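You operate a simulated robot arm through the tools that you are given. There is no shell and no other tool. Be economical: measure what you need, move in short steps, check, and stop when the job is done.

Carry out the task below with a simulated robot arm. There is one attempt and no reset: what you move stays moved.

JOB
Put one of the white nylon rollers from the top of the till bench on the sign board there. Put the yellow tall pod from the low shelf of the till bench on the high shelf over the till bench and the white tall pod on top of the grey clips carton. Fetch the clear jug and set it on the low shelf of the parts table. Take the orange clip carton from the top of the panel table and leave it on the low shelf of the panel table. Put the cable carton on the low shelf of the packing table away on the cable stock shelf. Take the small scrub brush on the low shelf of the wiring table and put it away on the top of the parts table. The order is free. Set down upright: white nylon roller, tall pod, clear jug, cable carton.

It is judged by the outcome, as a careful person would: the job done as asked, and still so three seconds after it is handed in. It fails if anything else is knocked over, pushed out of place, dropped, spilled or broken.

ROBOT AND FRAMES
A 7-joint arm with a three-finger gripper on a trunk, on a base that drives. Base frame: it is fixed to the floor where the robot stands at the start and does not move with it; the origin is under the middle of the robot, x ahead of it, y to its left, z up. Lengths are in cm, angles in degrees, forces in N, time in s.
With the tool pointing down near the work surface it reaches from about 42 to 92 cm from the robot's upright axis, wherever it stands. Its first joint turns from -166.0 to 166.0 degrees. Places, roughly: cable carton [125, -175, 50]; cable stock shelf (68x15 cm) [636, -48, 120]; clear jug (15x9x14 cm) [520, -210, 90]; clip carton [325, -275, 100]; grey clips carton [375, 0, 50]; high shelf over the till bench (164x20 cm) [364, -4, 124]; low shelf of the panel table [350, -300, 50]; low shelf of the parts table [620, -40, 50]; sign board [400, 0, 75]; small scrub brush (7x4x9 cm) [-130, -10, 50]; tall pod [400, 0, 50]; top of the parts table [620, -40, 90]; white nylon roller (3x3x5 cm) [360, 10, 90]. Payload 2.69 kg.
Tool frame: the origin (TCP) lies between the finger pads and is the grasp point; the fingertips stand 2.9 cm ahead of it; z points along the fingers, y is the line along which they close. Largest opening 12 cm; the body of the gripper starts 7.8 cm behind the TCP.
Orientation is that of the tool frame in the base frame, as a unit quaternion [x, y, z, w]. With the fingers straight down and closing along the base's y, the tool's x points along the base's -x, its y along +y and its z along -z.

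CONTROLS
- The arm moves only by the tool apply_moves. Its argument "rows" is a list of rows, each a list of 3 entries, a list of its own where there are three numbers: the shift along the tool's x, y, z in m, then the turn, a rotation vector about the tool's x, y, z in degrees, then the opening, from 0 (shut) to 1 (fully open). In form: [[[tx, ty, tz], [ax, ay, az], fingers], ...]. A call has 1 to 12 rows; each row shifts and turns the commanded pose from where the row before left it, along the tool's axes as they then stand. A row lasts 0.2 s, in which the tool goes at most 5 cm and 8.6 degrees; a call with a longer step from one row to the next is refused whole, and so is a gripper value outside its range. Where a pose cannot be reached the arm comes as near as it can. A force on the tool above 40 N (or 10 N above the force at the start of the call, whichever is more), or a blocked arm, ends the call early, and 0.2 s more pass. Each finger halts on what it meets, pressing with about 36 N; the grip force reading is that of the motor and also rises with nothing between the fingers. The clock runs only during rows and for 0.2 s after the last one: add rows that do not move to give the fingers time. The reply holds the time, the measured pose of the TCP, the force on the tool along the base axes, the opening and the grip force, in the units named above and with some noise, with the torque about the TCP (base axes, N m) and any sound that the robot's microphone picked up, and new pictures: "views" is both (left out), scene, wrist or none.
- Cameras (640 x 400 px; columns grow to the right, rows downward): "scene" is now at [24.18, -3.11, 130.17]; the picture's right is [-0.34, -0.94, 0.00], its down [-0.29, 0.11, -0.95] and it looks along [0.89, -0.33, -0.31] (base axes); focal length 256 px, centre (320, 200). "wrist" rides on the gripper at [6.3, 0, -10.4] in the tool frame; the picture's right is [0.00, 1.00, 0.00], its down [-0.83, 0.00, -0.56] and it looks along [-0.56, 0.00, 0.83] (tool axes); focal length 275 px, centre (320, 200). There is no depth. A picture from a camera that has moved, and an enlarged one, comes with that camera's place and axes in the base frame and with its lens.
- slide_trunk(by): slides the trunk up (or, below 0, down) by that many cm; the arm and the scene camera ride with it, the base frame stays. It gives what a move gives, with no picture.
- roll_base(legs): drives the robot by 1 to 6 legs, each [ahead, left, turn to the left] in cm, cm and degrees, along the robot's own axes; the way and the turn of a leg run together, so that a leg with both is an arc; at most 150 cm and 180 degrees a leg. The arm and the cameras ride along, it lands a little off, and it stops where it bumps. It gives what a move gives, and a new picture of the scene camera.
- aim_head(pan, tilt): turns the head with the scene camera to pan (to the left, within 86 degrees either way) and tilt (down, from -29 to 69), counted from straight ahead of the robot. It gives what a move gives, and a new picture of the scene camera.
- zoom(camera, box): a new picture of the part [left, top, right, bottom] of that camera's present view, enlarged. It takes no simulated time.
- hand_in(): hands the job in; it is judged then, once.

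Work in short steps. Places have to be worked out from the pictures, the camera data and where the tool is seen: move nearer, look again, correct. Check each grasp and each placing, and mend what went wrong. You have 207 turns and 260 pictures in all, those below and enlarged ones among them. Open the gripper and draw the arm clear of the work before you hand the job in, unless the task says otherwise; then end with one line.

The tools are called after "Call:" by a JSON object that holds its "op" and its "data". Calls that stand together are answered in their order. apply_moves: Moves the arm, as the interface text tells. Its arguments: {"type":"object","properties":{"rows":{"type":"array","items":{"type":"array"}},"views":{"type":"string","enum":["both","scene","wrist","none"]}},"required":["rows"]} The other tools are called the same way: slide_trunk (by) slides the trunk up or down; roll_base (legs) drives the base; aim_head (pan, tilt) turns the head that bears the scene camera; zoom (camera, box) takes an enlarged picture of a part of a camera's view; hand_in () hands the job in.

At the start:

```text
clock: 0.0
position: [53.02, -22.04, 109.78]
tool_rot: [0.0, 1.0, 0.0, 0.0]
wrist_force: [0.6, 1.2, -1.3]
wrist_torque: [-0.01, 0.0, 0.01]
finger_gap: 12.01
finger_force: 0.1
trunk travel left (down, up): [-52.4, 8.9]
robot x, y, heading: [-0.44, 0.09, 0.2]
head pan, tilt: [-20.1, 18.0]
```

scene: 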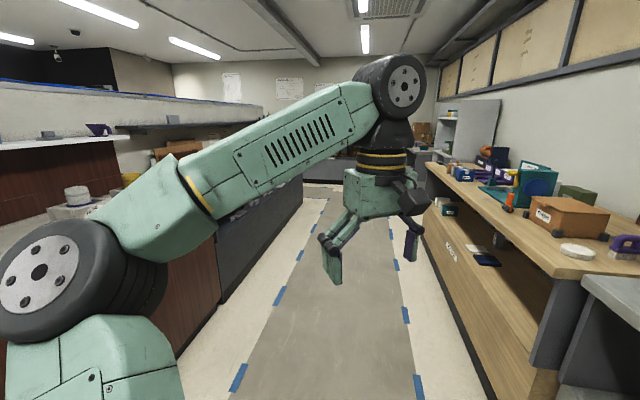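
wrist: 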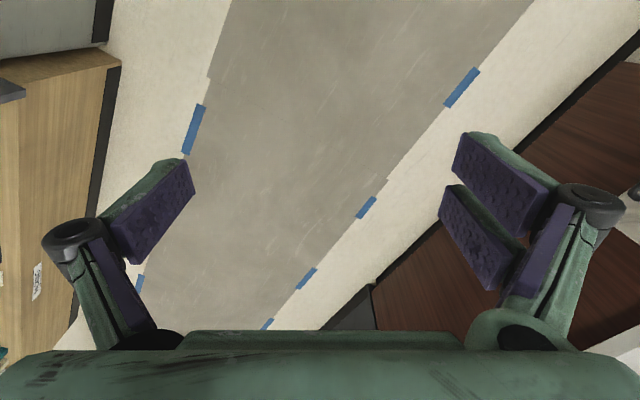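

I'll look around first, starting ahead-left at the till bench.

Call:
{"op": "aim_head", "data": {"pan": 25, "tilt": 15}}

Call:
{"op": "aim_head", "data": {"pan": -75, "tilt": 20}}

```text
clock: 1.1
position: [52.97, -22.1, 109.82]
tool_rot: [0.001, 1.0, 0.0, 0.0]
wrist_force: [0.4, 0.1, -0.1]
wrist_torque: [-0.01, 0.01, 0.0]
finger_gap: 12.0
finger_force: 0.1
trunk travel left (down, up): [-52.4, 8.9]
robot x, y, heading: [-0.26, 0.24, -0.1]
head pan, tilt: [25.0, 15.0]
camera scene: at [23.88, 4.03, 130.66], right [0.42, -0.91, 0.0], down [-0.23, -0.11, -0.97], along [0.88, 0.41, -0.26], focal length 256 px, centre (320, 200)
```

scene: 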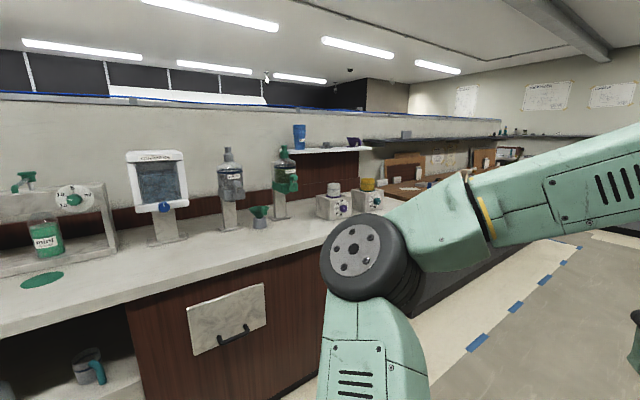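

```text
clock: 2.9
position: [53.05, -22.13, 109.83]
tool_rot: [0.0, 1.0, 0.0, 0.0]
wrist_force: [-0.1, 0.4, 0.0]
wrist_torque: [0.02, -0.01, 0.01]
finger_gap: 12.02
finger_force: 0.0
trunk travel left (down, up): [-52.4, 8.9]
robot x, y, heading: [0.11, 0.2, 0.0]
head pan, tilt: [-75.0, 20.0]
camera scene: at [17.82, -8.9, 129.85], right [-0.97, -0.26, 0.0], down [-0.09, 0.33, -0.94], along [0.24, -0.91, -0.34], focal length 256 px, centre (320, 200)
```

scene: 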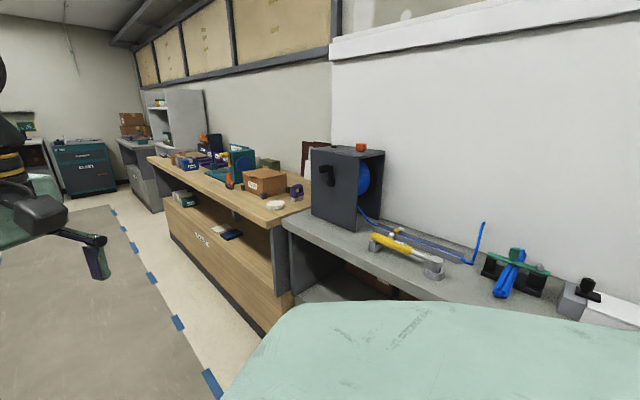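

The aisle seems to run at about -30° in the base frame, with the wiring table in the right row reaching behind me. I'll turn left to face backwards and look at it.

Call:
{"op": "roll_base", "data": {"legs": [[0, 0, 150]]}}

Call:
{"op": "aim_head", "data": {"pan": 50, "tilt": 30}}

```text
clock: 9.5
position: [-32.97, 46.9, 109.84]
tool_rot: [0.96, -0.278, -0.001, 0.0]
wrist_force: [-0.3, 0.1, -0.3]
wrist_torque: [0.01, 0.03, -0.02]
finger_gap: 12.03
finger_force: 0.0
trunk travel left (down, up): [-52.4, 8.9]
robot x, y, heading: [-0.23, 0.15, 147.7]
head pan, tilt: [-75.0, 20.0]
camera scene: at [-10.61, 17.31, 129.85], right [0.95, -0.3, 0.0], down [-0.1, -0.33, -0.94], along [0.28, 0.9, -0.34], focal length 256 px, centre (320, 200)
```

scene: 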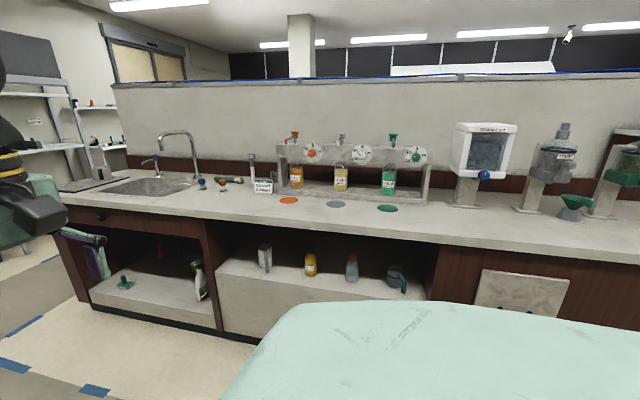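

```text
clock: 11.6
position: [-32.98, 46.99, 109.83]
tool_rot: [0.961, -0.278, 0.0, 0.0]
wrist_force: [1.4, -0.2, -0.4]
wrist_torque: [-0.05, -0.03, -0.01]
finger_gap: 11.97
finger_force: 0.1
trunk travel left (down, up): [-52.4, 8.9]
robot x, y, heading: [0.12, -0.02, 147.7]
head pan, tilt: [50.0, 30.0]
camera scene: at [-21.99, 5.68, 128.24], right [-0.3, 0.95, 0.0], down [0.48, 0.15, -0.87], along [-0.83, -0.26, -0.5], focal length 256 px, centre (320, 200)
```

scene: 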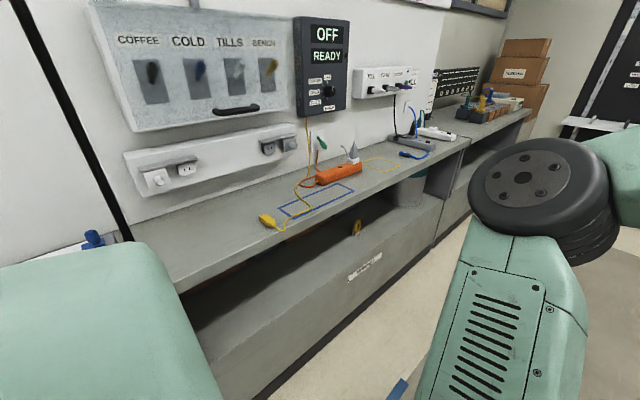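

The yellow thing near (355,228) matches the predicted brush place; zoom to check.

Call:
{"op": "zoom", "data": {"camera": "scene", "box": [280, 180, 440, 280]}}

```text
4.00 times, centred on (360, 230) of scene
camera zoom: at [-21.99, 5.68, 128.24], right [-0.3, 0.95, 0.0], down [0.48, 0.15, -0.87], along [-0.83, -0.26, -0.5], focal length 1023 px, centre (160, 80)
```

zoom: 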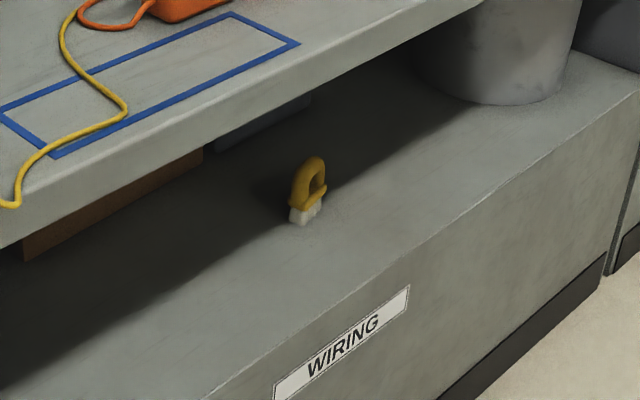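

Brush (yellow loop handle, white bristles) stands about 12 cm inside the low shelf at about (-126,-8). I'll drive alongside and turn to face it.

Call:
{"op": "roll_base", "data": {"legs": [[104, -8, 2], [0, 0, 90]]}}

Call:
{"op": "aim_head", "data": {"pan": 0, "tilt": 45}}

```text
clock: 20.8
position: [-128.99, 25.18, 109.79]
tool_rot: [0.866, 0.499, -0.001, 0.0]
wrist_force: [-0.1, -0.3, 0.0]
wrist_torque: [0.0, 0.01, 0.03]
finger_gap: 11.99
finger_force: 0.1
trunk travel left (down, up): [-52.4, 8.9]
robot x, y, heading: [-83.26, 59.7, -120.0]
head pan, tilt: [50.0, 30.0]
camera scene: at [-88.32, 37.89, 128.24], right [-0.94, -0.34, 0.0], down [-0.17, 0.47, -0.87], along [0.29, -0.81, -0.5], focal length 256 px, centre (320, 200)
```

scene: 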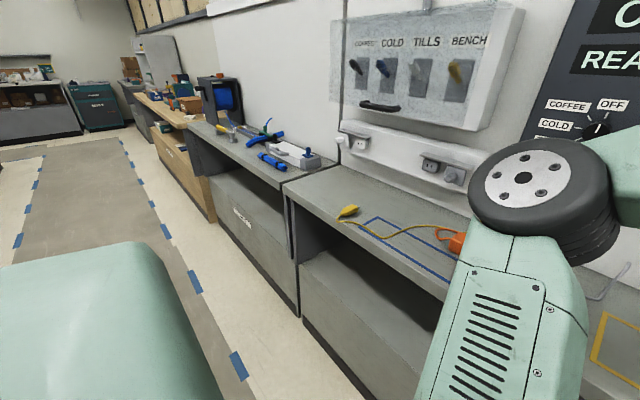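

```text
clock: 22.0
position: [-129.09, 25.06, 109.85]
tool_rot: [0.866, 0.5, 0.001, 0.0]
wrist_force: [0.3, -0.8, 0.6]
wrist_torque: [0.02, 0.02, -0.01]
finger_gap: 12.0
finger_force: 0.1
trunk travel left (down, up): [-52.4, 8.9]
robot x, y, heading: [-83.45, 59.47, -119.9]
head pan, tilt: [0.0, 45.0]
camera scene: at [-95.48, 39.36, 125.98], right [-0.87, 0.5, 0.0], down [0.35, 0.61, -0.71], along [-0.35, -0.61, -0.71], focal length 256 px, centre (320, 200)
```

scene: 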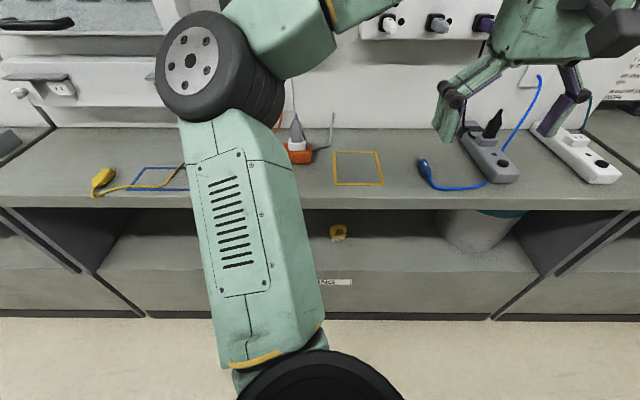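

The brush is straight ahead. Zoom for details.

Call:
{"op": "zoom", "data": {"camera": "scene", "box": [290, 200, 390, 262]}}

```text
6.40 times, centred on (340, 231) of scene
camera zoom: at [-95.48, 39.36, 125.98], right [-0.87, 0.5, 0.0], down [0.35, 0.61, -0.71], along [-0.35, -0.61, -0.71], focal length 1638 px, centre (192, 2)
```

zoom: 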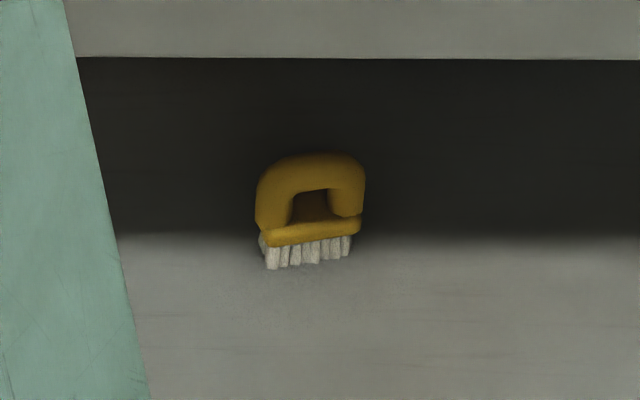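

Brush's long side lies along the table, turned ~14°. I'll shift the hand over in front of it and pitch the tool to 30° below horizontal, in free air.

Call:
{"op": "apply_moves", "data": {"rows": [[[0, 0.05, 0], [0, 0, 0], 1], [[0, 0.05, 0], [0, 0, 0], 1], [[0, 0.05, 0], [0, 0, 0], 1], [[0, 0, 0], [0, -8.5, 0], 1], [[0, 0, 0], [0, -8.5, 0], 1], [[0, 0, 0], [0, -8.5, 0], 1], [[0, 0, 0], [0, -8.5, 0], 1], [[0, 0, 0], [0, -8.5, 0], 1], [[0, 0, 0], [0, -8.5, 0], 1], [[0, 0, 0], [0, -8.5, 0], 1]], "views": "scene"}}

```text
clock: 24.2
position: [-116.18, 17.64, 109.95]
tool_rot: [0.753, 0.432, -0.431, 0.246]
wrist_force: [-1.8, 0.2, -0.3]
wrist_torque: [0.01, 0.02, -0.01]
finger_gap: 12.01
finger_force: 0.0
trunk travel left (down, up): [-52.4, 8.9]
robot x, y, heading: [-82.81, 59.47, -120.2]
head pan, tilt: [0.0, 45.0]
camera scene: at [-95.48, 39.38, 125.99], right [-0.86, 0.5, 0.0], down [0.35, 0.61, -0.71], along [-0.35, -0.61, -0.71], focal length 256 px, centre (320, 200)
```

scene: 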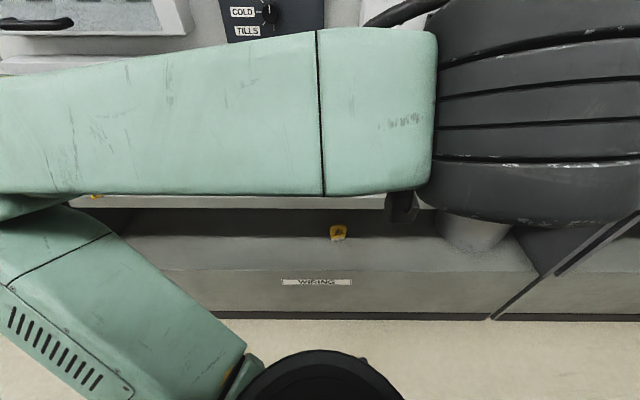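

The forearm stays behind the table edge, so I lower the trunk to shelf height.

Call:
{"op": "slide_trunk", "data": {"by": -44}}

Call:
{"op": "apply_moves", "data": {"rows": [[[0, 0, 0], [0, 0, 0], 1]], "views": "both"}}

```text
refused: -44 is not a number from -40 to 40
```

```text
clock: 24.6
position: [-116.22, 17.52, 109.87]
tool_rot: [0.752, 0.433, -0.431, 0.249]
wrist_force: [-0.6, -0.2, -0.1]
wrist_torque: [-0.01, 0.0, 0.0]
finger_gap: 12.0
finger_force: 0.0
trunk travel left (down, up): [-52.4, 8.9]
robot x, y, heading: [-83.7, 59.73, -120.2]
head pan, tilt: [0.0, 45.0]
camera scene: at [-95.48, 39.37, 125.98], right [-0.86, 0.5, 0.0], down [0.35, 0.61, -0.71], along [-0.35, -0.61, -0.71], focal length 256 px, centre (320, 200)
camera wrist: at [-110.07, 28.11, 109.62], right [0.87, -0.5, 0.0], down [0.03, 0.05, 1.0], along [-0.5, -0.86, 0.06], focal length 275 px, centre (320, 200)
```

scene: 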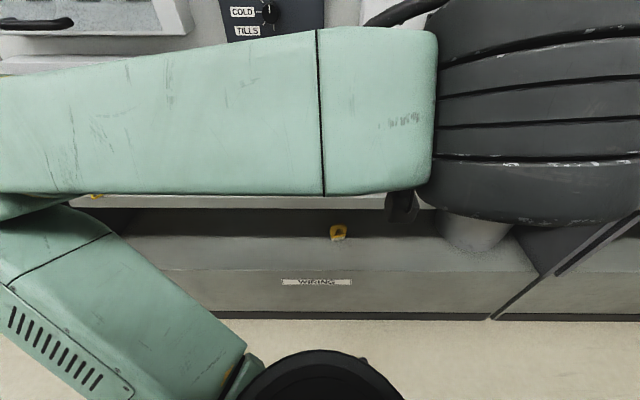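
wrist: 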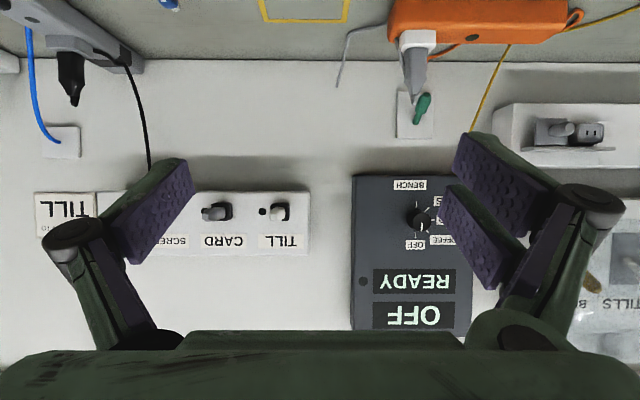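

Slide in two steps (limit 40).

Call:
{"op": "slide_trunk", "data": {"by": -40}}

Call:
{"op": "apply_moves", "data": {"rows": [[[0, 0, 0], [0, 0, 0], 1]], "views": "wrist"}}

```text
clock: 28.4
position: [-116.19, 17.63, 69.85]
tool_rot: [0.752, 0.434, -0.429, 0.248]
wrist_force: [-0.2, 0.1, -1.0]
wrist_torque: [0.0, -0.03, -0.01]
finger_gap: 12.01
finger_force: 0.0
trunk travel left (down, up): [-12.4, 48.9]
robot x, y, heading: [-83.34, 59.89, -120.2]
head pan, tilt: [0.0, 45.0]
```

```text
clock: 28.8
position: [-116.18, 17.62, 69.8]
tool_rot: [0.752, 0.433, -0.43, 0.247]
wrist_force: [0.4, -0.2, 0.0]
wrist_torque: [-0.01, 0.01, 0.02]
finger_gap: 12.01
finger_force: 0.2
trunk travel left (down, up): [-12.4, 48.9]
robot x, y, heading: [-83.35, 59.54, -120.1]
head pan, tilt: [0.0, 45.0]
camera wrist: at [-110.07, 28.11, 69.62], right [0.87, -0.5, 0.0], down [0.03, 0.05, 1.0], along [-0.5, -0.86, 0.06], focal length 275 px, centre (320, 200)
```

wrist: 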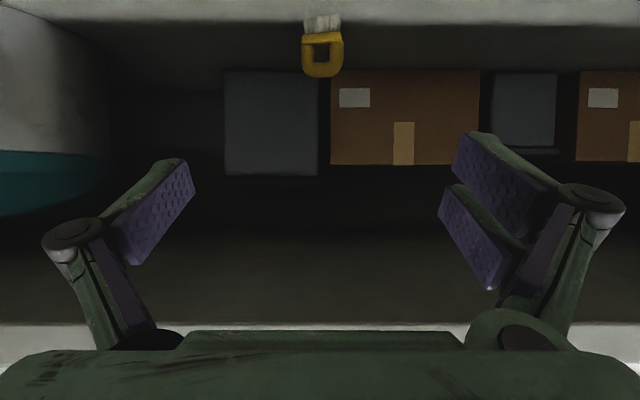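

Triangulating: shelf surface z≈45, handle centre ≈(-130,-7.4,51). I yaw 14°, lower to z≈51.5 and shift sideways, still in front of the shelf.

Call:
{"op": "apply_moves", "data": {"rows": [[[0, 0, 0], [-6.06, 0, -3.5], 1], [[0, 0, 0], [-6.06, 0, -3.5], 1], [[0.0396, 0, 0.0233], [0, 0, 0], 1], [[0.0396, 0, 0.0233], [0, 0, 0], 1], [[0.0396, 0, 0.0233], [0, 0, 0], 1], [[0.0396, 0, 0.0233], [0, 0, 0], 1], [[0, -0.032, 0], [0, 0, 0], 1], [[0, -0.032, 0], [0, 0, 0], 1], [[0, 0, 0], [0, 0, 0], 1]], "views": "wrist"}}

```text
clock: 30.8
position: [-129.13, 17.92, 57.46]
tool_rot: [0.694, 0.522, -0.396, 0.3]
wrist_force: [0.3, 0.2, 0.2]
wrist_torque: [0.01, 0.0, 0.02]
finger_gap: 12.01
finger_force: 0.1
out of reach, approached as far as the arm can: row 4, 5, 6
trunk travel left (down, up): [-12.4, 48.9]
robot x, y, heading: [-83.41, 59.77, -120.1]
head pan, tilt: [0.0, 45.0]
camera wrist: at [-125.76, 29.69, 57.25], right [0.96, -0.28, 0.0], down [0.02, 0.06, 1.0], along [-0.28, -0.96, 0.06], focal length 275 px, centre (320, 200)
```

wrist: 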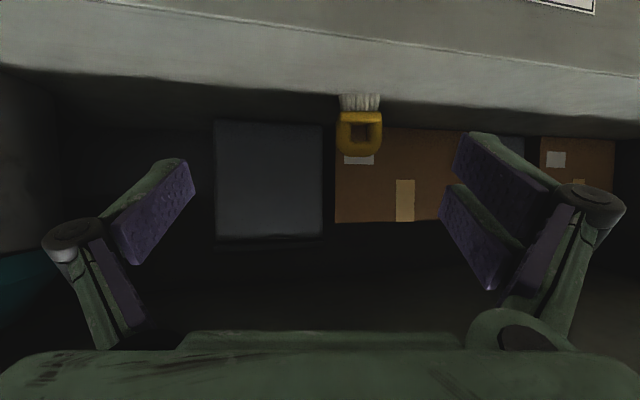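

Arm was too folded to go lower; the trunk does the remaining 6 cm, then I shift sideways back by 5.9 and advance partway.

Call:
{"op": "slide_trunk", "data": {"by": -6}}

Call:
{"op": "apply_moves", "data": {"rows": [[[0, 0.03, 0], [0, 0, 0], 1], [[0, 0.029, 0], [0, 0, 0], 1], [[-0.0228, 0, 0.0387], [0, 0, 0], 1], [[-0.0228, 0, 0.0387], [0, 0, 0], 1], [[-0.0228, 0, 0.0387], [0, 0, 0], 1], [[0, 0, 0], [0, 0, 0], 1]], "views": "wrist"}}

```text
clock: 31.8
position: [-129.16, 18.37, 53.62]
tool_rot: [0.693, 0.519, -0.4, 0.302]
wrist_force: [0.2, 0.4, -0.3]
wrist_torque: [0.03, 0.04, 0.02]
finger_gap: 11.99
finger_force: 0.0
trunk travel left (down, up): [-6.4, 54.9]
robot x, y, heading: [-83.47, 59.75, -120.2]
head pan, tilt: [0.0, 45.0]
```

```text
clock: 33.2
position: [-127.0, 3.82, 53.83]
tool_rot: [0.693, 0.52, -0.4, 0.3]
wrist_force: [-0.4, -0.3, 0.4]
wrist_torque: [-0.01, 0.01, 0.01]
finger_gap: 12.01
finger_force: 0.0
trunk travel left (down, up): [-6.4, 54.9]
robot x, y, heading: [-83.95, 59.99, -120.3]
head pan, tilt: [0.0, 45.0]
camera wrist: at [-123.69, 15.38, 53.52], right [0.96, -0.28, 0.0], down [0.02, 0.06, 1.0], along [-0.28, -0.96, 0.07], focal length 275 px, centre (320, 200)
```

wrist: 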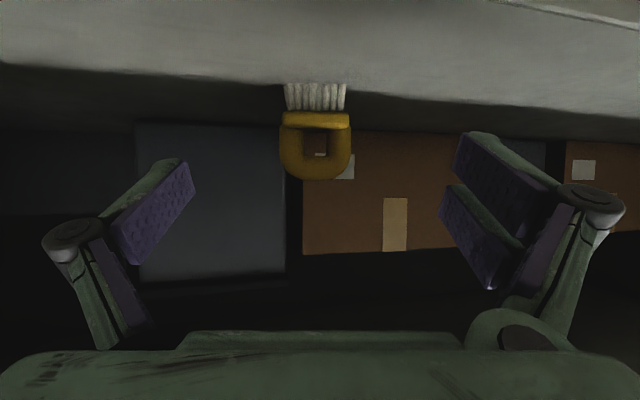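

Brush is face-on, centre ≈(-130.7,-7.9,50.5). Advance 12 cm and down 3 around the handle, then close.

Call:
{"op": "apply_moves", "data": {"rows": [[[-0.0119, -0.001, 0.0398], [0, 0, 0], 1], [[-0.0119, -0.001, 0.0398], [0, 0, 0], 1], [[-0.0119, -0.001, 0.0398], [0, 0, 0], 1], [[0, 0, 0], [0, 0, 0], 1], [[0, 0, 0], [0, 0, 0], 0.4], [[0, 0, 0], [0, 0, 0], 0.3], [[0, 0, 0], [0, 0, 0], 0.3], [[0, 0, 0], [0, 0, 0], 0.3], [[0, 0, 0], [0, 0, 0], 0.3]], "views": "wrist"}}

```text
clock: 35.4
position: [-130.74, -7.91, 51.15]
tool_rot: [0.691, 0.52, -0.401, 0.303]
wrist_force: [-2.3, 0.0, 6.0]
wrist_torque: [-0.05, 0.35, 0.01]
finger_gap: 6.17
finger_force: 35.9
trunk travel left (down, up): [-6.4, 54.9]
robot x, y, heading: [-83.51, 59.95, -120.2]
head pan, tilt: [0.0, 45.0]
stopped in row 9: the arm was blocked; the commanded pose is now the measured one
camera wrist: at [-127.45, 3.81, 50.75], right [0.96, -0.27, 0.0], down [0.02, 0.07, 1.0], along [-0.27, -0.96, 0.07], focal length 275 px, centre (320, 200)
```

wrist: 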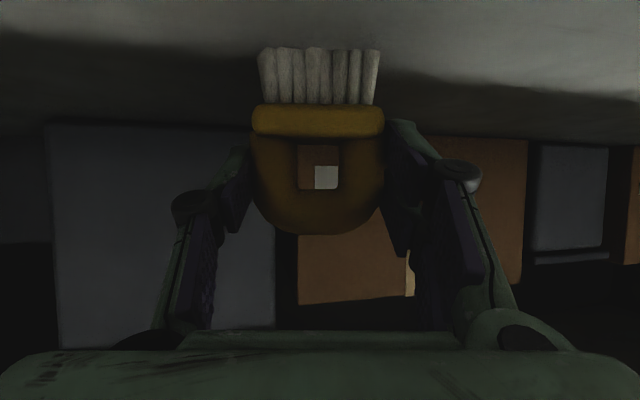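

Gripped (gap 6.2). Lift 2.5 cm and back out.

Call:
{"op": "apply_moves", "data": {"rows": [[[-0.0215, 0, -0.0127], [0, 0, 0], 0.3], [[0.0228, 0, -0.0387], [0, 0, 0], 0.3], [[0.0228, 0, -0.0387], [0, 0, 0], 0.3], [[0.0228, 0, -0.0387], [0, 0, 0], 0.3], [[0.0228, 0, -0.0387], [0, 0, 0], 0.3], [[0.0228, 0, -0.0387], [0, 0, 0], 0.3], [[0, 0, 0], [0, 0, 0], 0.3]], "views": "wrist"}}

```text
clock: 37.0
position: [-124.61, 13.75, 53.22]
tool_rot: [0.69, 0.52, -0.401, 0.304]
wrist_force: [-0.5, -0.6, -0.6]
wrist_torque: [0.01, 0.0, 0.0]
finger_gap: 6.13
finger_force: 36.2
trunk travel left (down, up): [-6.4, 54.9]
robot x, y, heading: [-83.24, 59.74, -120.3]
head pan, tilt: [0.0, 45.0]
camera wrist: at [-121.16, 25.39, 52.81], right [0.96, -0.27, 0.0], down [0.02, 0.07, 1.0], along [-0.27, -0.96, 0.07], focal length 275 px, centre (320, 200)
```

wrist: 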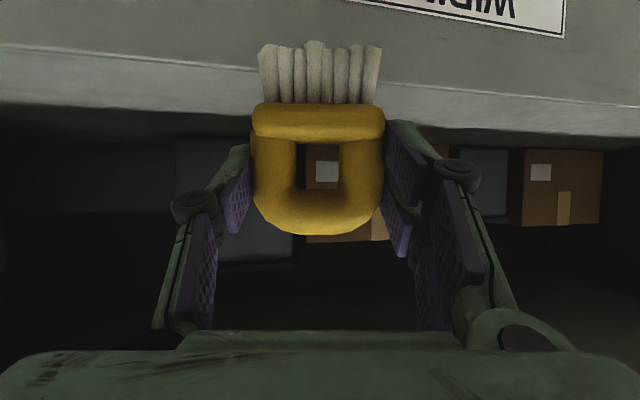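

Brush held upright. Raise the trunk, turn along the aisle, and drive toward the far end.

Call:
{"op": "slide_trunk", "data": {"by": 40}}

Call:
{"op": "roll_base", "data": {"legs": [[0, 0, 90], [150, 8, 0], [140, 8, 0]]}}

Call:
{"op": "aim_head", "data": {"pan": 40, "tilt": 15}}

```text
clock: 40.9
position: [-124.67, 13.34, 90.92]
tool_rot: [0.695, 0.521, -0.396, 0.299]
wrist_force: [0.0, 0.1, -1.4]
wrist_torque: [0.03, 0.01, -0.01]
finger_gap: 6.11
finger_force: 35.9
trunk travel left (down, up): [-46.4, 14.9]
robot x, y, heading: [-83.29, 59.53, -120.2]
head pan, tilt: [0.0, 45.0]
```

```text
refused: leg 2 is longer than a leg can be; nothing moved
```

```text
clock: 41.9
position: [-124.73, 13.33, 91.01]
tool_rot: [0.694, 0.521, -0.396, 0.299]
wrist_force: [0.3, 0.6, -1.4]
wrist_torque: [0.03, 0.01, -0.02]
finger_gap: 6.13
finger_force: 36.3
trunk travel left (down, up): [-46.4, 14.9]
robot x, y, heading: [-83.35, 60.08, -120.2]
head pan, tilt: [40.0, 15.0]
camera scene: at [-89.81, 37.19, 124.66], right [-0.99, -0.17, 0.0], down [-0.04, 0.26, -0.97], along [0.16, -0.95, -0.26], focal length 256 px, centre (320, 200)
```

scene: 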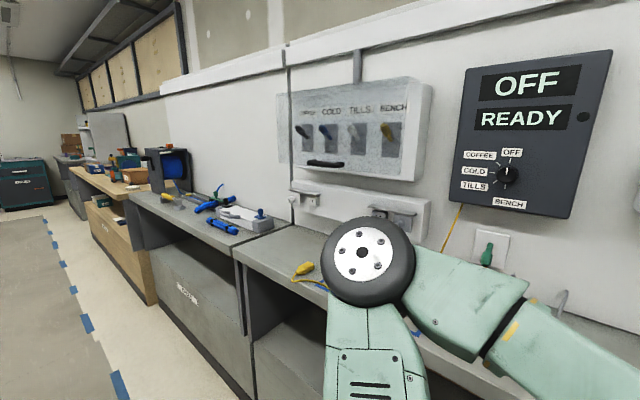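

Shorter legs then.

Call:
{"op": "roll_base", "data": {"legs": [[0, 0, 90], [148, 8, 0], [140, 8, 0]]}}

Call:
{"op": "aim_head", "data": {"pan": 25, "tilt": 12}}

```text
clock: 59.7
position: [216.8, -112.99, 90.9]
tool_rot: [0.133, 0.858, -0.074, 0.491]
wrist_force: [-0.5, 0.9, -0.4]
wrist_torque: [-0.03, 0.0, 0.02]
finger_gap: 6.09
finger_force: 36.0
trunk travel left (down, up): [-46.4, 14.9]
robot x, y, heading: [171.65, -70.87, -31.7]
head pan, tilt: [40.0, 15.0]
camera scene: at [193.9, -77.13, 124.66], right [0.15, -0.99, 0.0], down [-0.26, -0.04, -0.97], along [0.96, 0.14, -0.26], focal length 256 px, centre (320, 200)
```

scene: 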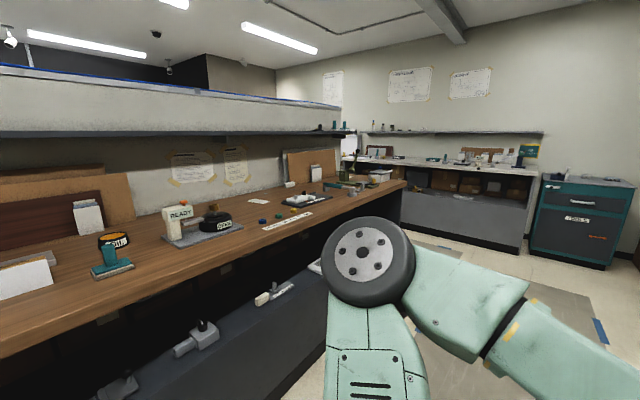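

```text
clock: 60.5
position: [216.91, -112.91, 90.99]
tool_rot: [0.133, 0.858, -0.075, 0.49]
wrist_force: [0.5, -0.1, -1.3]
wrist_torque: [0.04, 0.01, -0.01]
finger_gap: 6.08
finger_force: 36.1
trunk travel left (down, up): [-46.4, 14.9]
robot x, y, heading: [171.1, -70.29, -31.6]
head pan, tilt: [25.0, 12.0]
camera scene: at [193.91, -79.56, 125.15], right [-0.11, -0.99, 0.0], down [-0.21, 0.02, -0.98], along [0.97, -0.11, -0.21], focal length 256 px, centre (320, 200)
```

scene: 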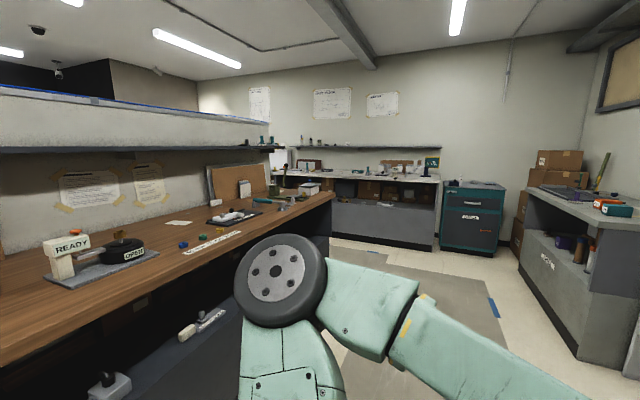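

The end wall has the parts table and shelf. Zoom in there.

Call:
{"op": "zoom", "data": {"camera": "scene", "box": [250, 130, 450, 255]}}

```text
3.20 times, centred on (350, 192) of scene
camera zoom: at [193.91, -79.56, 125.15], right [-0.11, -0.99, 0.0], down [-0.21, 0.02, -0.98], along [0.97, -0.11, -0.21], focal length 819 px, centre (224, 224)
```

zoom: 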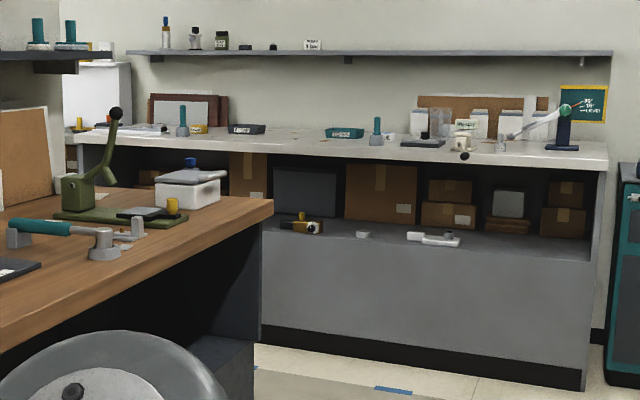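

Parts table must be further left, around the till bench's end. Drive on to the gap beyond the bench and look left.

Call:
{"op": "roll_base", "data": {"legs": [[140, 0, 1.5], [110, 15, 0]]}}

Call:
{"op": "aim_head", "data": {"pan": 65, "tilt": 18}}

```text
clock: 73.0
position: [442.72, -231.18, 90.93]
tool_rot: [0.13, 0.858, -0.074, 0.491]
wrist_force: [-0.6, 0.0, -1.1]
wrist_torque: [0.0, 0.03, -0.01]
finger_gap: 6.11
finger_force: 36.4
trunk travel left (down, up): [-46.4, 14.9]
robot x, y, heading: [396.97, -189.21, -31.1]
head pan, tilt: [25.0, 12.0]
camera scene: at [419.42, -198.06, 125.15], right [-0.11, -0.99, 0.0], down [-0.21, 0.02, -0.98], along [0.97, -0.1, -0.21], focal length 256 px, centre (320, 200)
```

scene: 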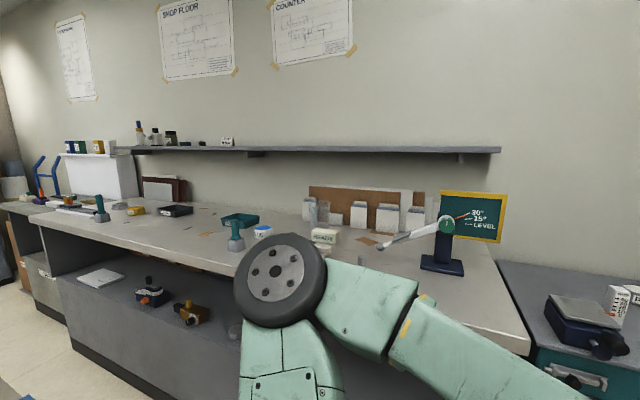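

```text
clock: 74.0
position: [442.75, -231.13, 90.87]
tool_rot: [0.13, 0.859, -0.073, 0.491]
wrist_force: [-0.7, 0.5, -1.5]
wrist_torque: [0.01, 0.0, 0.0]
finger_gap: 6.09
finger_force: 35.6
trunk travel left (down, up): [-46.4, 14.9]
robot x, y, heading: [397.3, -189.18, -31.3]
head pan, tilt: [65.0, 18.0]
camera scene: at [417.89, -191.87, 124.17], right [0.56, -0.83, 0.0], down [-0.26, -0.17, -0.95], along [0.79, 0.53, -0.31], focal length 256 px, centre (320, 200)
```

scene: 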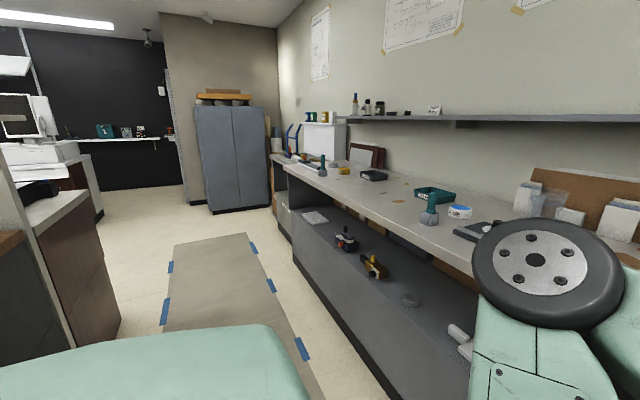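

The clear jug is at px(550,205) as predicted, and the parts table is beyond the end table (px ~(300,160)) with the white cable shelf. Zoom on it.

Call:
{"op": "zoom", "data": {"camera": "scene", "box": [250, 90, 410, 250]}}

Call:
{"op": "zoom", "data": {"camera": "scene", "box": [400, 150, 640, 300]}}

```text
2.50 times, centred on (330, 170) of scene
camera zoom: at [417.89, -191.87, 124.17], right [0.56, -0.83, 0.0], down [-0.26, -0.17, -0.95], along [0.79, 0.53, -0.31], focal length 640 px, centre (295, 275)
```

zoom: 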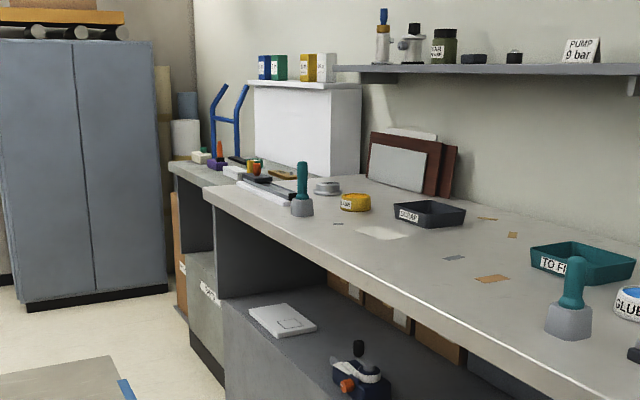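

```text
2.67 times, centred on (520, 225) of scene
camera zoom: at [417.89, -191.87, 124.17], right [0.56, -0.83, 0.0], down [-0.26, -0.17, -0.95], along [0.79, 0.53, -0.31], focal length 682 px, centre (-213, 133)
```

zoom: 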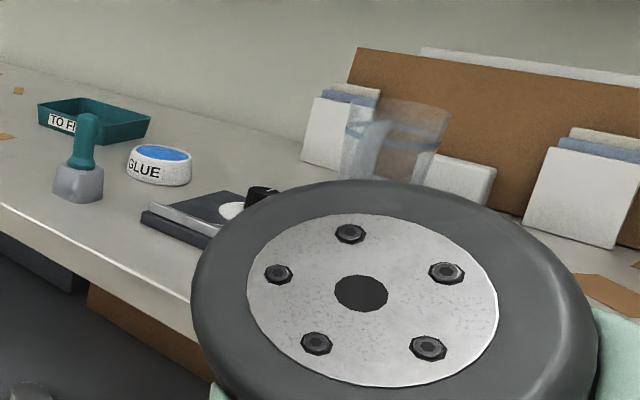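

I'll turn to face along the second aisle (arm raised), drive up to the parts table, and then turn to face it.

Call:
{"op": "slide_trunk", "data": {"by": 14}}

Call:
{"op": "roll_base", "data": {"legs": [[0, 0, 91.3], [140, 0, 0], [75, -5, 0]]}}

Call:
{"op": "aim_head", "data": {"pan": -65, "tilt": 25}}

```text
clock: 75.7
position: [442.7, -231.16, 104.84]
tool_rot: [0.13, 0.858, -0.073, 0.491]
wrist_force: [-0.1, 0.4, -0.2]
wrist_torque: [0.0, -0.04, 0.0]
finger_gap: 6.08
finger_force: 35.7
trunk travel left (down, up): [-60.4, 0.9]
robot x, y, heading: [397.06, -188.92, -30.8]
head pan, tilt: [65.0, 18.0]
```

```text
clock: 90.5
position: [545.33, 45.85, 104.91]
tool_rot: [-0.531, 0.687, 0.305, 0.392]
wrist_force: [-0.2, -0.4, -1.0]
wrist_torque: [0.03, -0.01, 0.0]
finger_gap: 6.08
finger_force: 35.1
trunk travel left (down, up): [-60.4, 0.9]
robot x, y, heading: [505.05, -1.88, 61.3]
head pan, tilt: [65.0, 18.0]
camera scene: at [506.96, 19.61, 138.17], right [0.8, 0.59, 0.0], down [0.18, -0.25, -0.95], along [-0.57, 0.76, -0.31], focal length 256 px, centre (320, 200)
```

scene: 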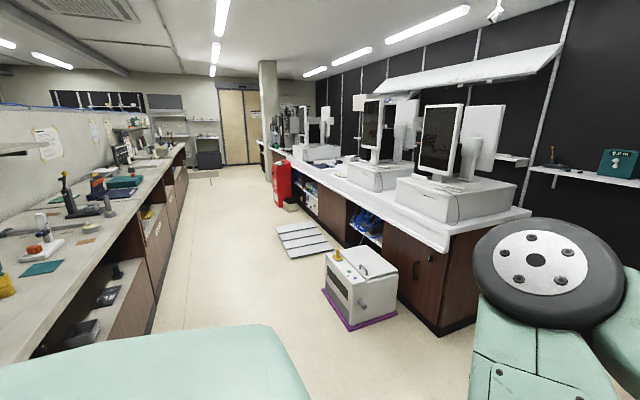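

```text
clock: 92.6
position: [545.18, 45.84, 104.91]
tool_rot: [-0.531, 0.687, 0.304, 0.392]
wrist_force: [-0.6, -0.3, -1.1]
wrist_torque: [0.02, -0.04, 0.02]
finger_gap: 6.09
finger_force: 36.5
trunk travel left (down, up): [-60.4, 0.9]
robot x, y, heading: [505.11, -1.49, 61.5]
head pan, tilt: [-65.0, 25.0]
camera scene: at [521.69, 11.51, 137.04], right [-0.06, -1.0, 0.0], down [-0.42, 0.03, -0.91], along [0.9, -0.06, -0.42], focal length 256 px, centre (320, 200)
```

scene: 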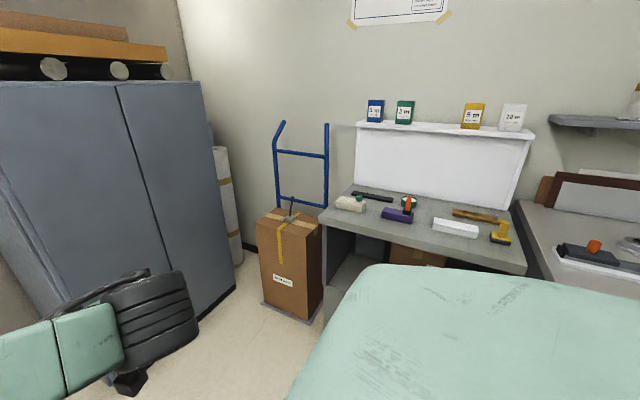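

The parts table holds other brushes, and the cable shelf above has a gap between green and yellow cartons. Zoom for detail.

Call:
{"op": "zoom", "data": {"camera": "scene", "box": [310, 90, 550, 290]}}

```text
2.00 times, centred on (430, 190) of scene
camera zoom: at [521.69, 11.51, 137.04], right [-0.06, -1.0, 0.0], down [-0.42, 0.03, -0.91], along [0.9, -0.06, -0.42], focal length 512 px, centre (100, 220)
```

zoom: 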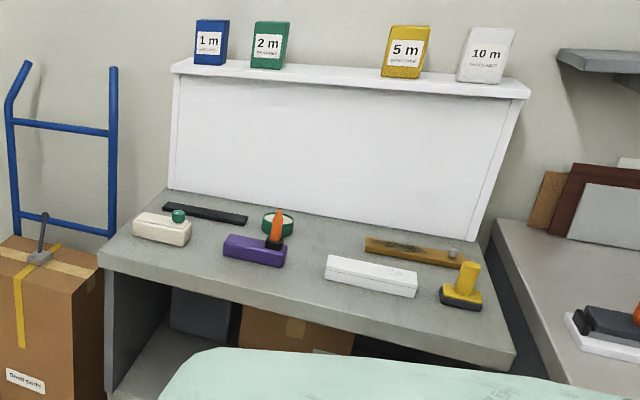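

I pick a free spot near the table front, right of the purple scrubber: about (597,-44). Turn to face the table and move up.

Call:
{"op": "roll_base", "data": {"legs": [[0, 0, -91.5], [20, 20, 0]]}}

Call:
{"op": "aim_head", "data": {"pan": 0, "tilt": 35}}

```text
clock: 98.7
position: [579.23, -34.31, 104.89]
tool_rot: [0.117, 0.861, -0.065, 0.491]
wrist_force: [0.3, -0.4, -0.8]
wrist_torque: [-0.01, -0.02, -0.04]
finger_gap: 6.09
finger_force: 36.0
trunk travel left (down, up): [-60.4, 0.9]
robot x, y, heading: [532.17, 6.54, -29.3]
head pan, tilt: [-65.0, 25.0]
camera scene: at [545.06, -10.45, 137.03], right [-1.0, 0.08, 0.0], down [0.03, 0.42, -0.91], along [-0.07, -0.9, -0.42], focal length 256 px, centre (320, 200)
```

scene: 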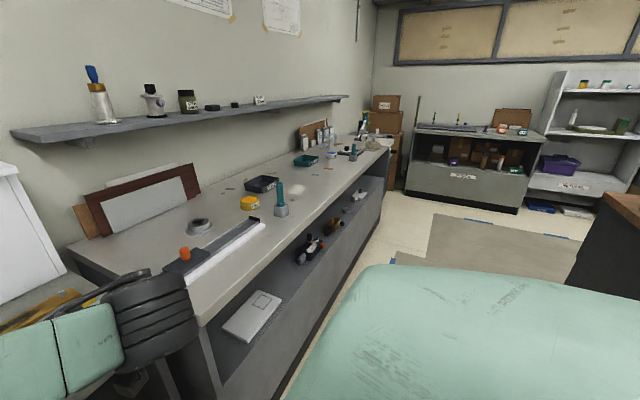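

```text
clock: 100.1
position: [579.27, -34.38, 104.89]
tool_rot: [0.116, 0.86, -0.065, 0.492]
wrist_force: [-0.5, 0.0, -1.3]
wrist_torque: [0.02, 0.01, -0.01]
finger_gap: 6.06
finger_force: 36.2
trunk travel left (down, up): [-60.4, 0.9]
robot x, y, heading: [531.98, 6.28, -29.3]
head pan, tilt: [0.0, 35.0]
camera scene: at [553.39, -5.59, 135.46], right [-0.49, -0.87, 0.0], down [-0.5, 0.28, -0.82], along [0.71, -0.4, -0.57], focal length 256 px, centre (320, 200)
```

scene: 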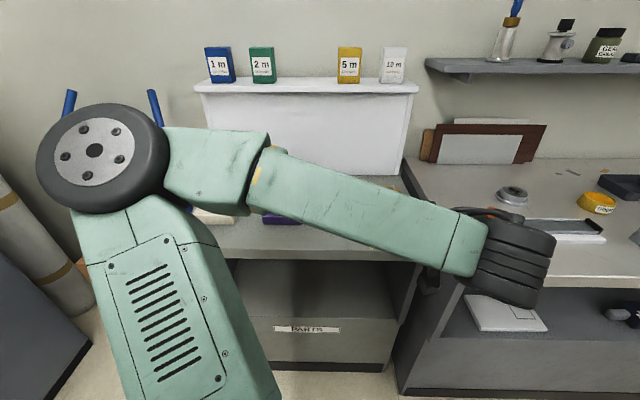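

Now the wrist view of the target spot.

Call:
{"op": "apply_moves", "data": {"rows": [[[0, 0, 0], [0, 0, 0], 0.3]], "views": "wrist"}}

```text
clock: 100.5
position: [579.4, -34.42, 104.84]
tool_rot: [0.116, 0.86, -0.064, 0.492]
wrist_force: [0.1, 1.1, 0.1]
wrist_torque: [0.05, 0.0, -0.03]
finger_gap: 6.09
finger_force: 36.2
trunk travel left (down, up): [-60.4, 0.9]
robot x, y, heading: [532.12, 6.35, -29.3]
head pan, tilt: [0.0, 35.0]
camera wrist: at [567.56, -31.19, 104.69], right [0.26, 0.96, 0.0], down [-0.06, 0.02, 1.0], along [0.96, -0.26, 0.06], focal length 275 px, centre (320, 200)
```

wrist: 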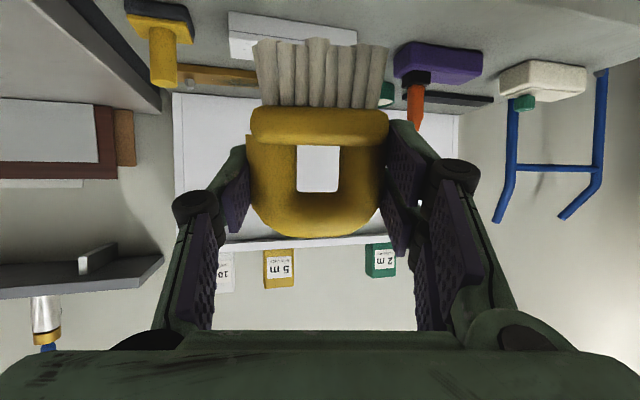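

Correcting for the zoom offset, a free strip lies in front of purple/white blocks: target (596.5,-29.8), table z≈88. I'll square the yaw, shift left, advance, and lower to just above.

Call:
{"op": "apply_moves", "data": {"rows": [[[0, 0, 0], [6.45, 0, 3.8], 0.3], [[0, 0, 0], [6.45, 0, 3.8], 0.3], [[0, 0.042, 0], [0, 0, 0], 0.3], [[0, 0.042, 0], [0, 0, 0], 0.3], [[0, 0.041, 0], [0, 0, 0], 0.3], [[-0.0213, 0, 0.0361], [0, 0, 0], 0.3], [[-0.0213, 0, 0.0361], [0, 0, 0], 0.3], [[-0.0213, 0, 0.0361], [0, 0, 0], 0.3], [[0.034, 0, 0.02], [0, 0, 0], 0.3], [[0.017, 0, 0.01], [0, 0, 0], 0.3], [[0, 0, 0], [0, 0, 0], 0.3]], "views": "wrist"}}

Call:
{"op": "zoom", "data": {"camera": "scene", "box": [160, 150, 480, 350]}}

```text
clock: 102.9
position: [598.71, -32.81, 101.76]
tool_rot: [0.229, 0.838, -0.129, 0.479]
wrist_force: [-0.8, -0.6, -1.8]
wrist_torque: [-0.01, -0.02, -0.01]
finger_gap: 6.09
finger_force: 36.1
out of reach, approached as far as the arm can: row 2, 3, 4, 5
trunk travel left (down, up): [-60.4, 0.9]
robot x, y, heading: [532.28, 6.3, -29.3]
head pan, tilt: [0.0, 35.0]
camera wrist: at [588.15, -26.74, 101.52], right [0.5, 0.86, 0.0], down [-0.05, 0.03, 1.0], along [0.86, -0.5, 0.06], focal length 275 px, centre (320, 200)
```

wrist: 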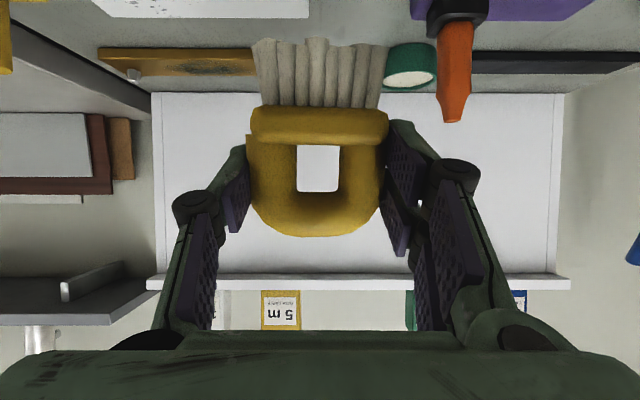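

```text
2.00 times, centred on (320, 250) of scene
camera zoom: at [553.4, -5.58, 135.46], right [-0.49, -0.87, 0.0], down [-0.5, 0.28, -0.82], along [0.71, -0.4, -0.57], focal length 512 px, centre (320, 100)
```

zoom: 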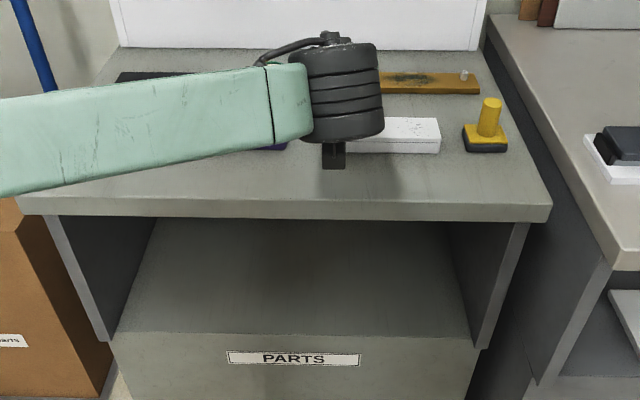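

Back off 3.9, left 1.5 to u≈531, then lower in small steps until contact.

Call:
{"op": "apply_moves", "data": {"rows": [[[0.0198, 0.015, -0.0336], [0, 0, 0], 0.3], [[0, 0, 0], [0, 0, 0], 0.3], [[0.0259, 0, 0.0152], [0, 0, 0], 0.3], [[0.0172, 0, 0.0101], [0, 0, 0], 0.3], [[0, 0, 0], [0, 0, 0], 0.3]], "views": "wrist"}}

Call:
{"op": "zoom", "data": {"camera": "scene", "box": [160, 150, 480, 350]}}

```text
clock: 104.1
position: [596.06, -29.66, 96.77]
tool_rot: [0.228, 0.838, -0.129, 0.479]
wrist_force: [-0.3, 0.5, -0.8]
wrist_torque: [-0.02, 0.02, -0.02]
finger_gap: 6.09
finger_force: 35.7
trunk travel left (down, up): [-60.4, 0.9]
robot x, y, heading: [531.85, 6.0, -28.9]
head pan, tilt: [0.0, 35.0]
camera wrist: at [585.41, -23.47, 96.56], right [0.5, 0.86, 0.0], down [-0.05, 0.03, 1.0], along [0.86, -0.5, 0.06], focal length 275 px, centre (320, 200)
```

wrist: 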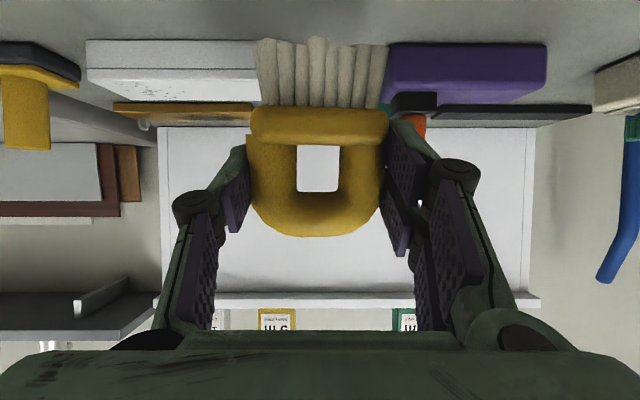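

```text
2.00 times, centred on (320, 250) of scene
camera zoom: at [553.4, -5.58, 135.46], right [-0.49, -0.87, 0.0], down [-0.5, 0.28, -0.82], along [0.71, -0.4, -0.57], focal length 512 px, centre (320, 100)
```

zoom: 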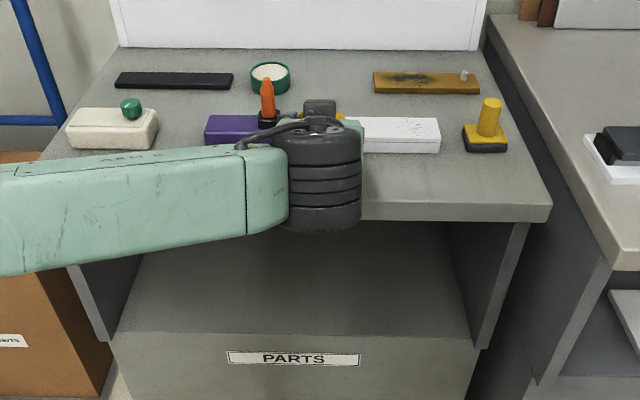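

Aligned in the gap. Lower gently until contact.

Call:
{"op": "apply_moves", "data": {"rows": [[[0.0086, 0, 0.005], [0, 0, 0], 0.3], [[0.0069, 0, 0.004], [0, 0, 0], 0.3], [[0.0043, 0, 0.0025], [0, 0, 0], 0.3], [[0, 0, 0], [0, 0, 0], 0.3]], "views": "wrist"}}

```text
clock: 105.1
position: [596.12, -29.51, 94.38]
tool_rot: [0.228, 0.838, -0.129, 0.479]
wrist_force: [0.7, 0.5, -1.5]
wrist_torque: [-0.04, 0.04, 0.0]
finger_gap: 6.09
finger_force: 36.0
trunk travel left (down, up): [-60.4, 0.9]
robot x, y, heading: [532.06, 6.02, -29.5]
head pan, tilt: [0.0, 35.0]
camera wrist: at [585.53, -23.41, 94.19], right [0.5, 0.86, 0.0], down [-0.05, 0.03, 1.0], along [0.86, -0.5, 0.06], focal length 275 px, centre (320, 200)
```

wrist: 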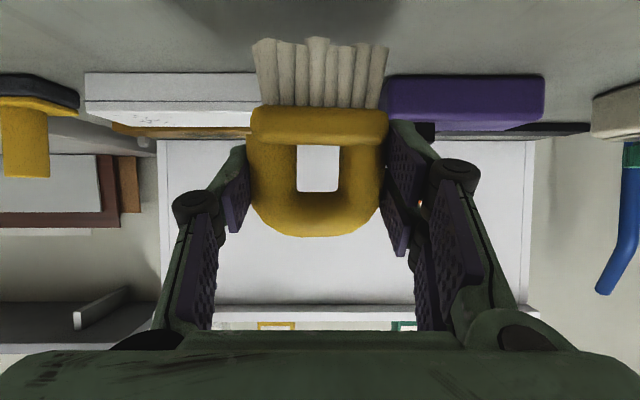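

About 1 cm to go.

Call:
{"op": "apply_moves", "data": {"rows": [[[0.0043, 0, 0.0025], [0, 0, 0], 0.3], [[0.0043, 0, 0.0025], [0, 0, 0], 0.3], [[0.0034, 0, 0.002], [0, 0, 0], 0.3], [[0.0034, 0, 0.002], [0, 0, 0], 0.3], [[0, 0, 0], [0, 0, 0], 0.3]], "views": "wrist"}}

```text
clock: 106.3
position: [595.99, -29.46, 92.5]
tool_rot: [0.227, 0.838, -0.128, 0.48]
wrist_force: [0.1, -1.0, -1.0]
wrist_torque: [0.02, 0.03, 0.01]
finger_gap: 6.11
finger_force: 35.8
trunk travel left (down, up): [-60.4, 0.9]
robot x, y, heading: [532.19, 6.02, -29.0]
head pan, tilt: [0.0, 35.0]
camera wrist: at [585.46, -23.4, 92.35], right [0.5, 0.86, 0.0], down [-0.05, 0.03, 1.0], along [0.86, -0.5, 0.06], focal length 275 px, centre (320, 200)
```

wrist: 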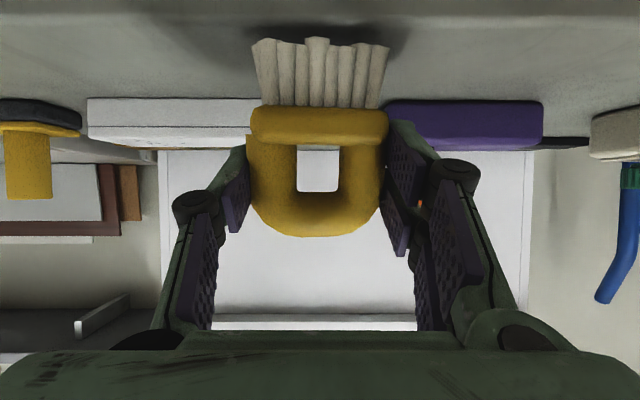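

Table z≈86; nearly touching.

Call:
{"op": "apply_moves", "data": {"rows": [[[0.0026, 0, 0.0015], [0, 0, 0], 0.3], [[0.0026, 0, 0.0015], [0, 0, 0], 0.3], [[0, 0, 0], [0, 0, 0], 0.3]], "views": "none"}}

```text
clock: 107.1
position: [596.04, -29.48, 92.06]
tool_rot: [0.229, 0.837, -0.129, 0.48]
wrist_force: [-0.1, -0.5, 10.9]
wrist_torque: [0.13, -0.32, -0.01]
finger_gap: 6.08
finger_force: 36.3
trunk travel left (down, up): [-60.4, 0.9]
robot x, y, heading: [532.34, 6.28, -28.9]
head pan, tilt: [0.0, 35.0]
```

Contact (11 N). Release and back straight out.

Call:
{"op": "apply_moves", "data": {"rows": [[[0, 0, 0], [0, 0, 0], 0.65], [[0, 0, 0], [0, 0, 0], 0.65], [[0, 0, 0], [0, 0, 0], 0.65], [[0, 0, 0], [0, 0, 0], 0.65], [[0.0152, 0, -0.0259], [0, 0, 0], 0.65], [[0.0152, 0, -0.0259], [0, 0, 0], 0.65], [[0.0203, 0, -0.0345], [0, 0, 0], 0.65], [[0.0203, 0, -0.0345], [0, 0, 0], 0.65], [[-0.043, 0, -0.025], [0, 0, 0], 0.65], [[0, 0, 0], [0, 0, 0], 0.65]], "views": "wrist"}}

```text
clock: 109.3
position: [593.51, -27.98, 97.05]
tool_rot: [0.228, 0.838, -0.129, 0.479]
wrist_force: [-0.7, -0.6, -0.3]
wrist_torque: [-0.01, -0.06, -0.04]
finger_gap: 7.78
finger_force: 0.2
out of reach, approached as far as the arm can: row 6, 7, 8
trunk travel left (down, up): [-60.4, 0.9]
robot x, y, heading: [532.16, 6.33, -29.3]
head pan, tilt: [0.0, 35.0]
camera wrist: at [583.04, -21.9, 96.78], right [0.5, 0.86, 0.0], down [-0.05, 0.03, 1.0], along [0.86, -0.5, 0.06], focal length 275 px, centre (320, 200)
```

wrist: 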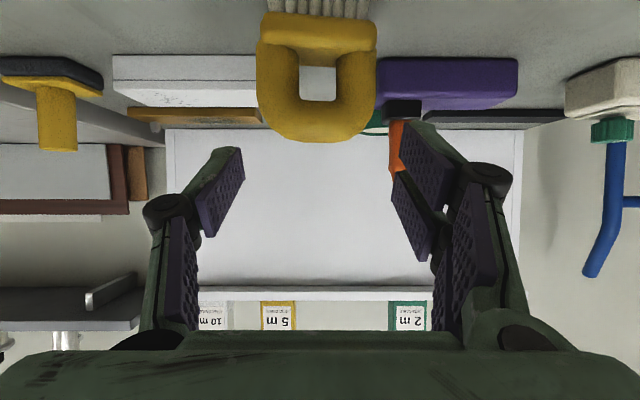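

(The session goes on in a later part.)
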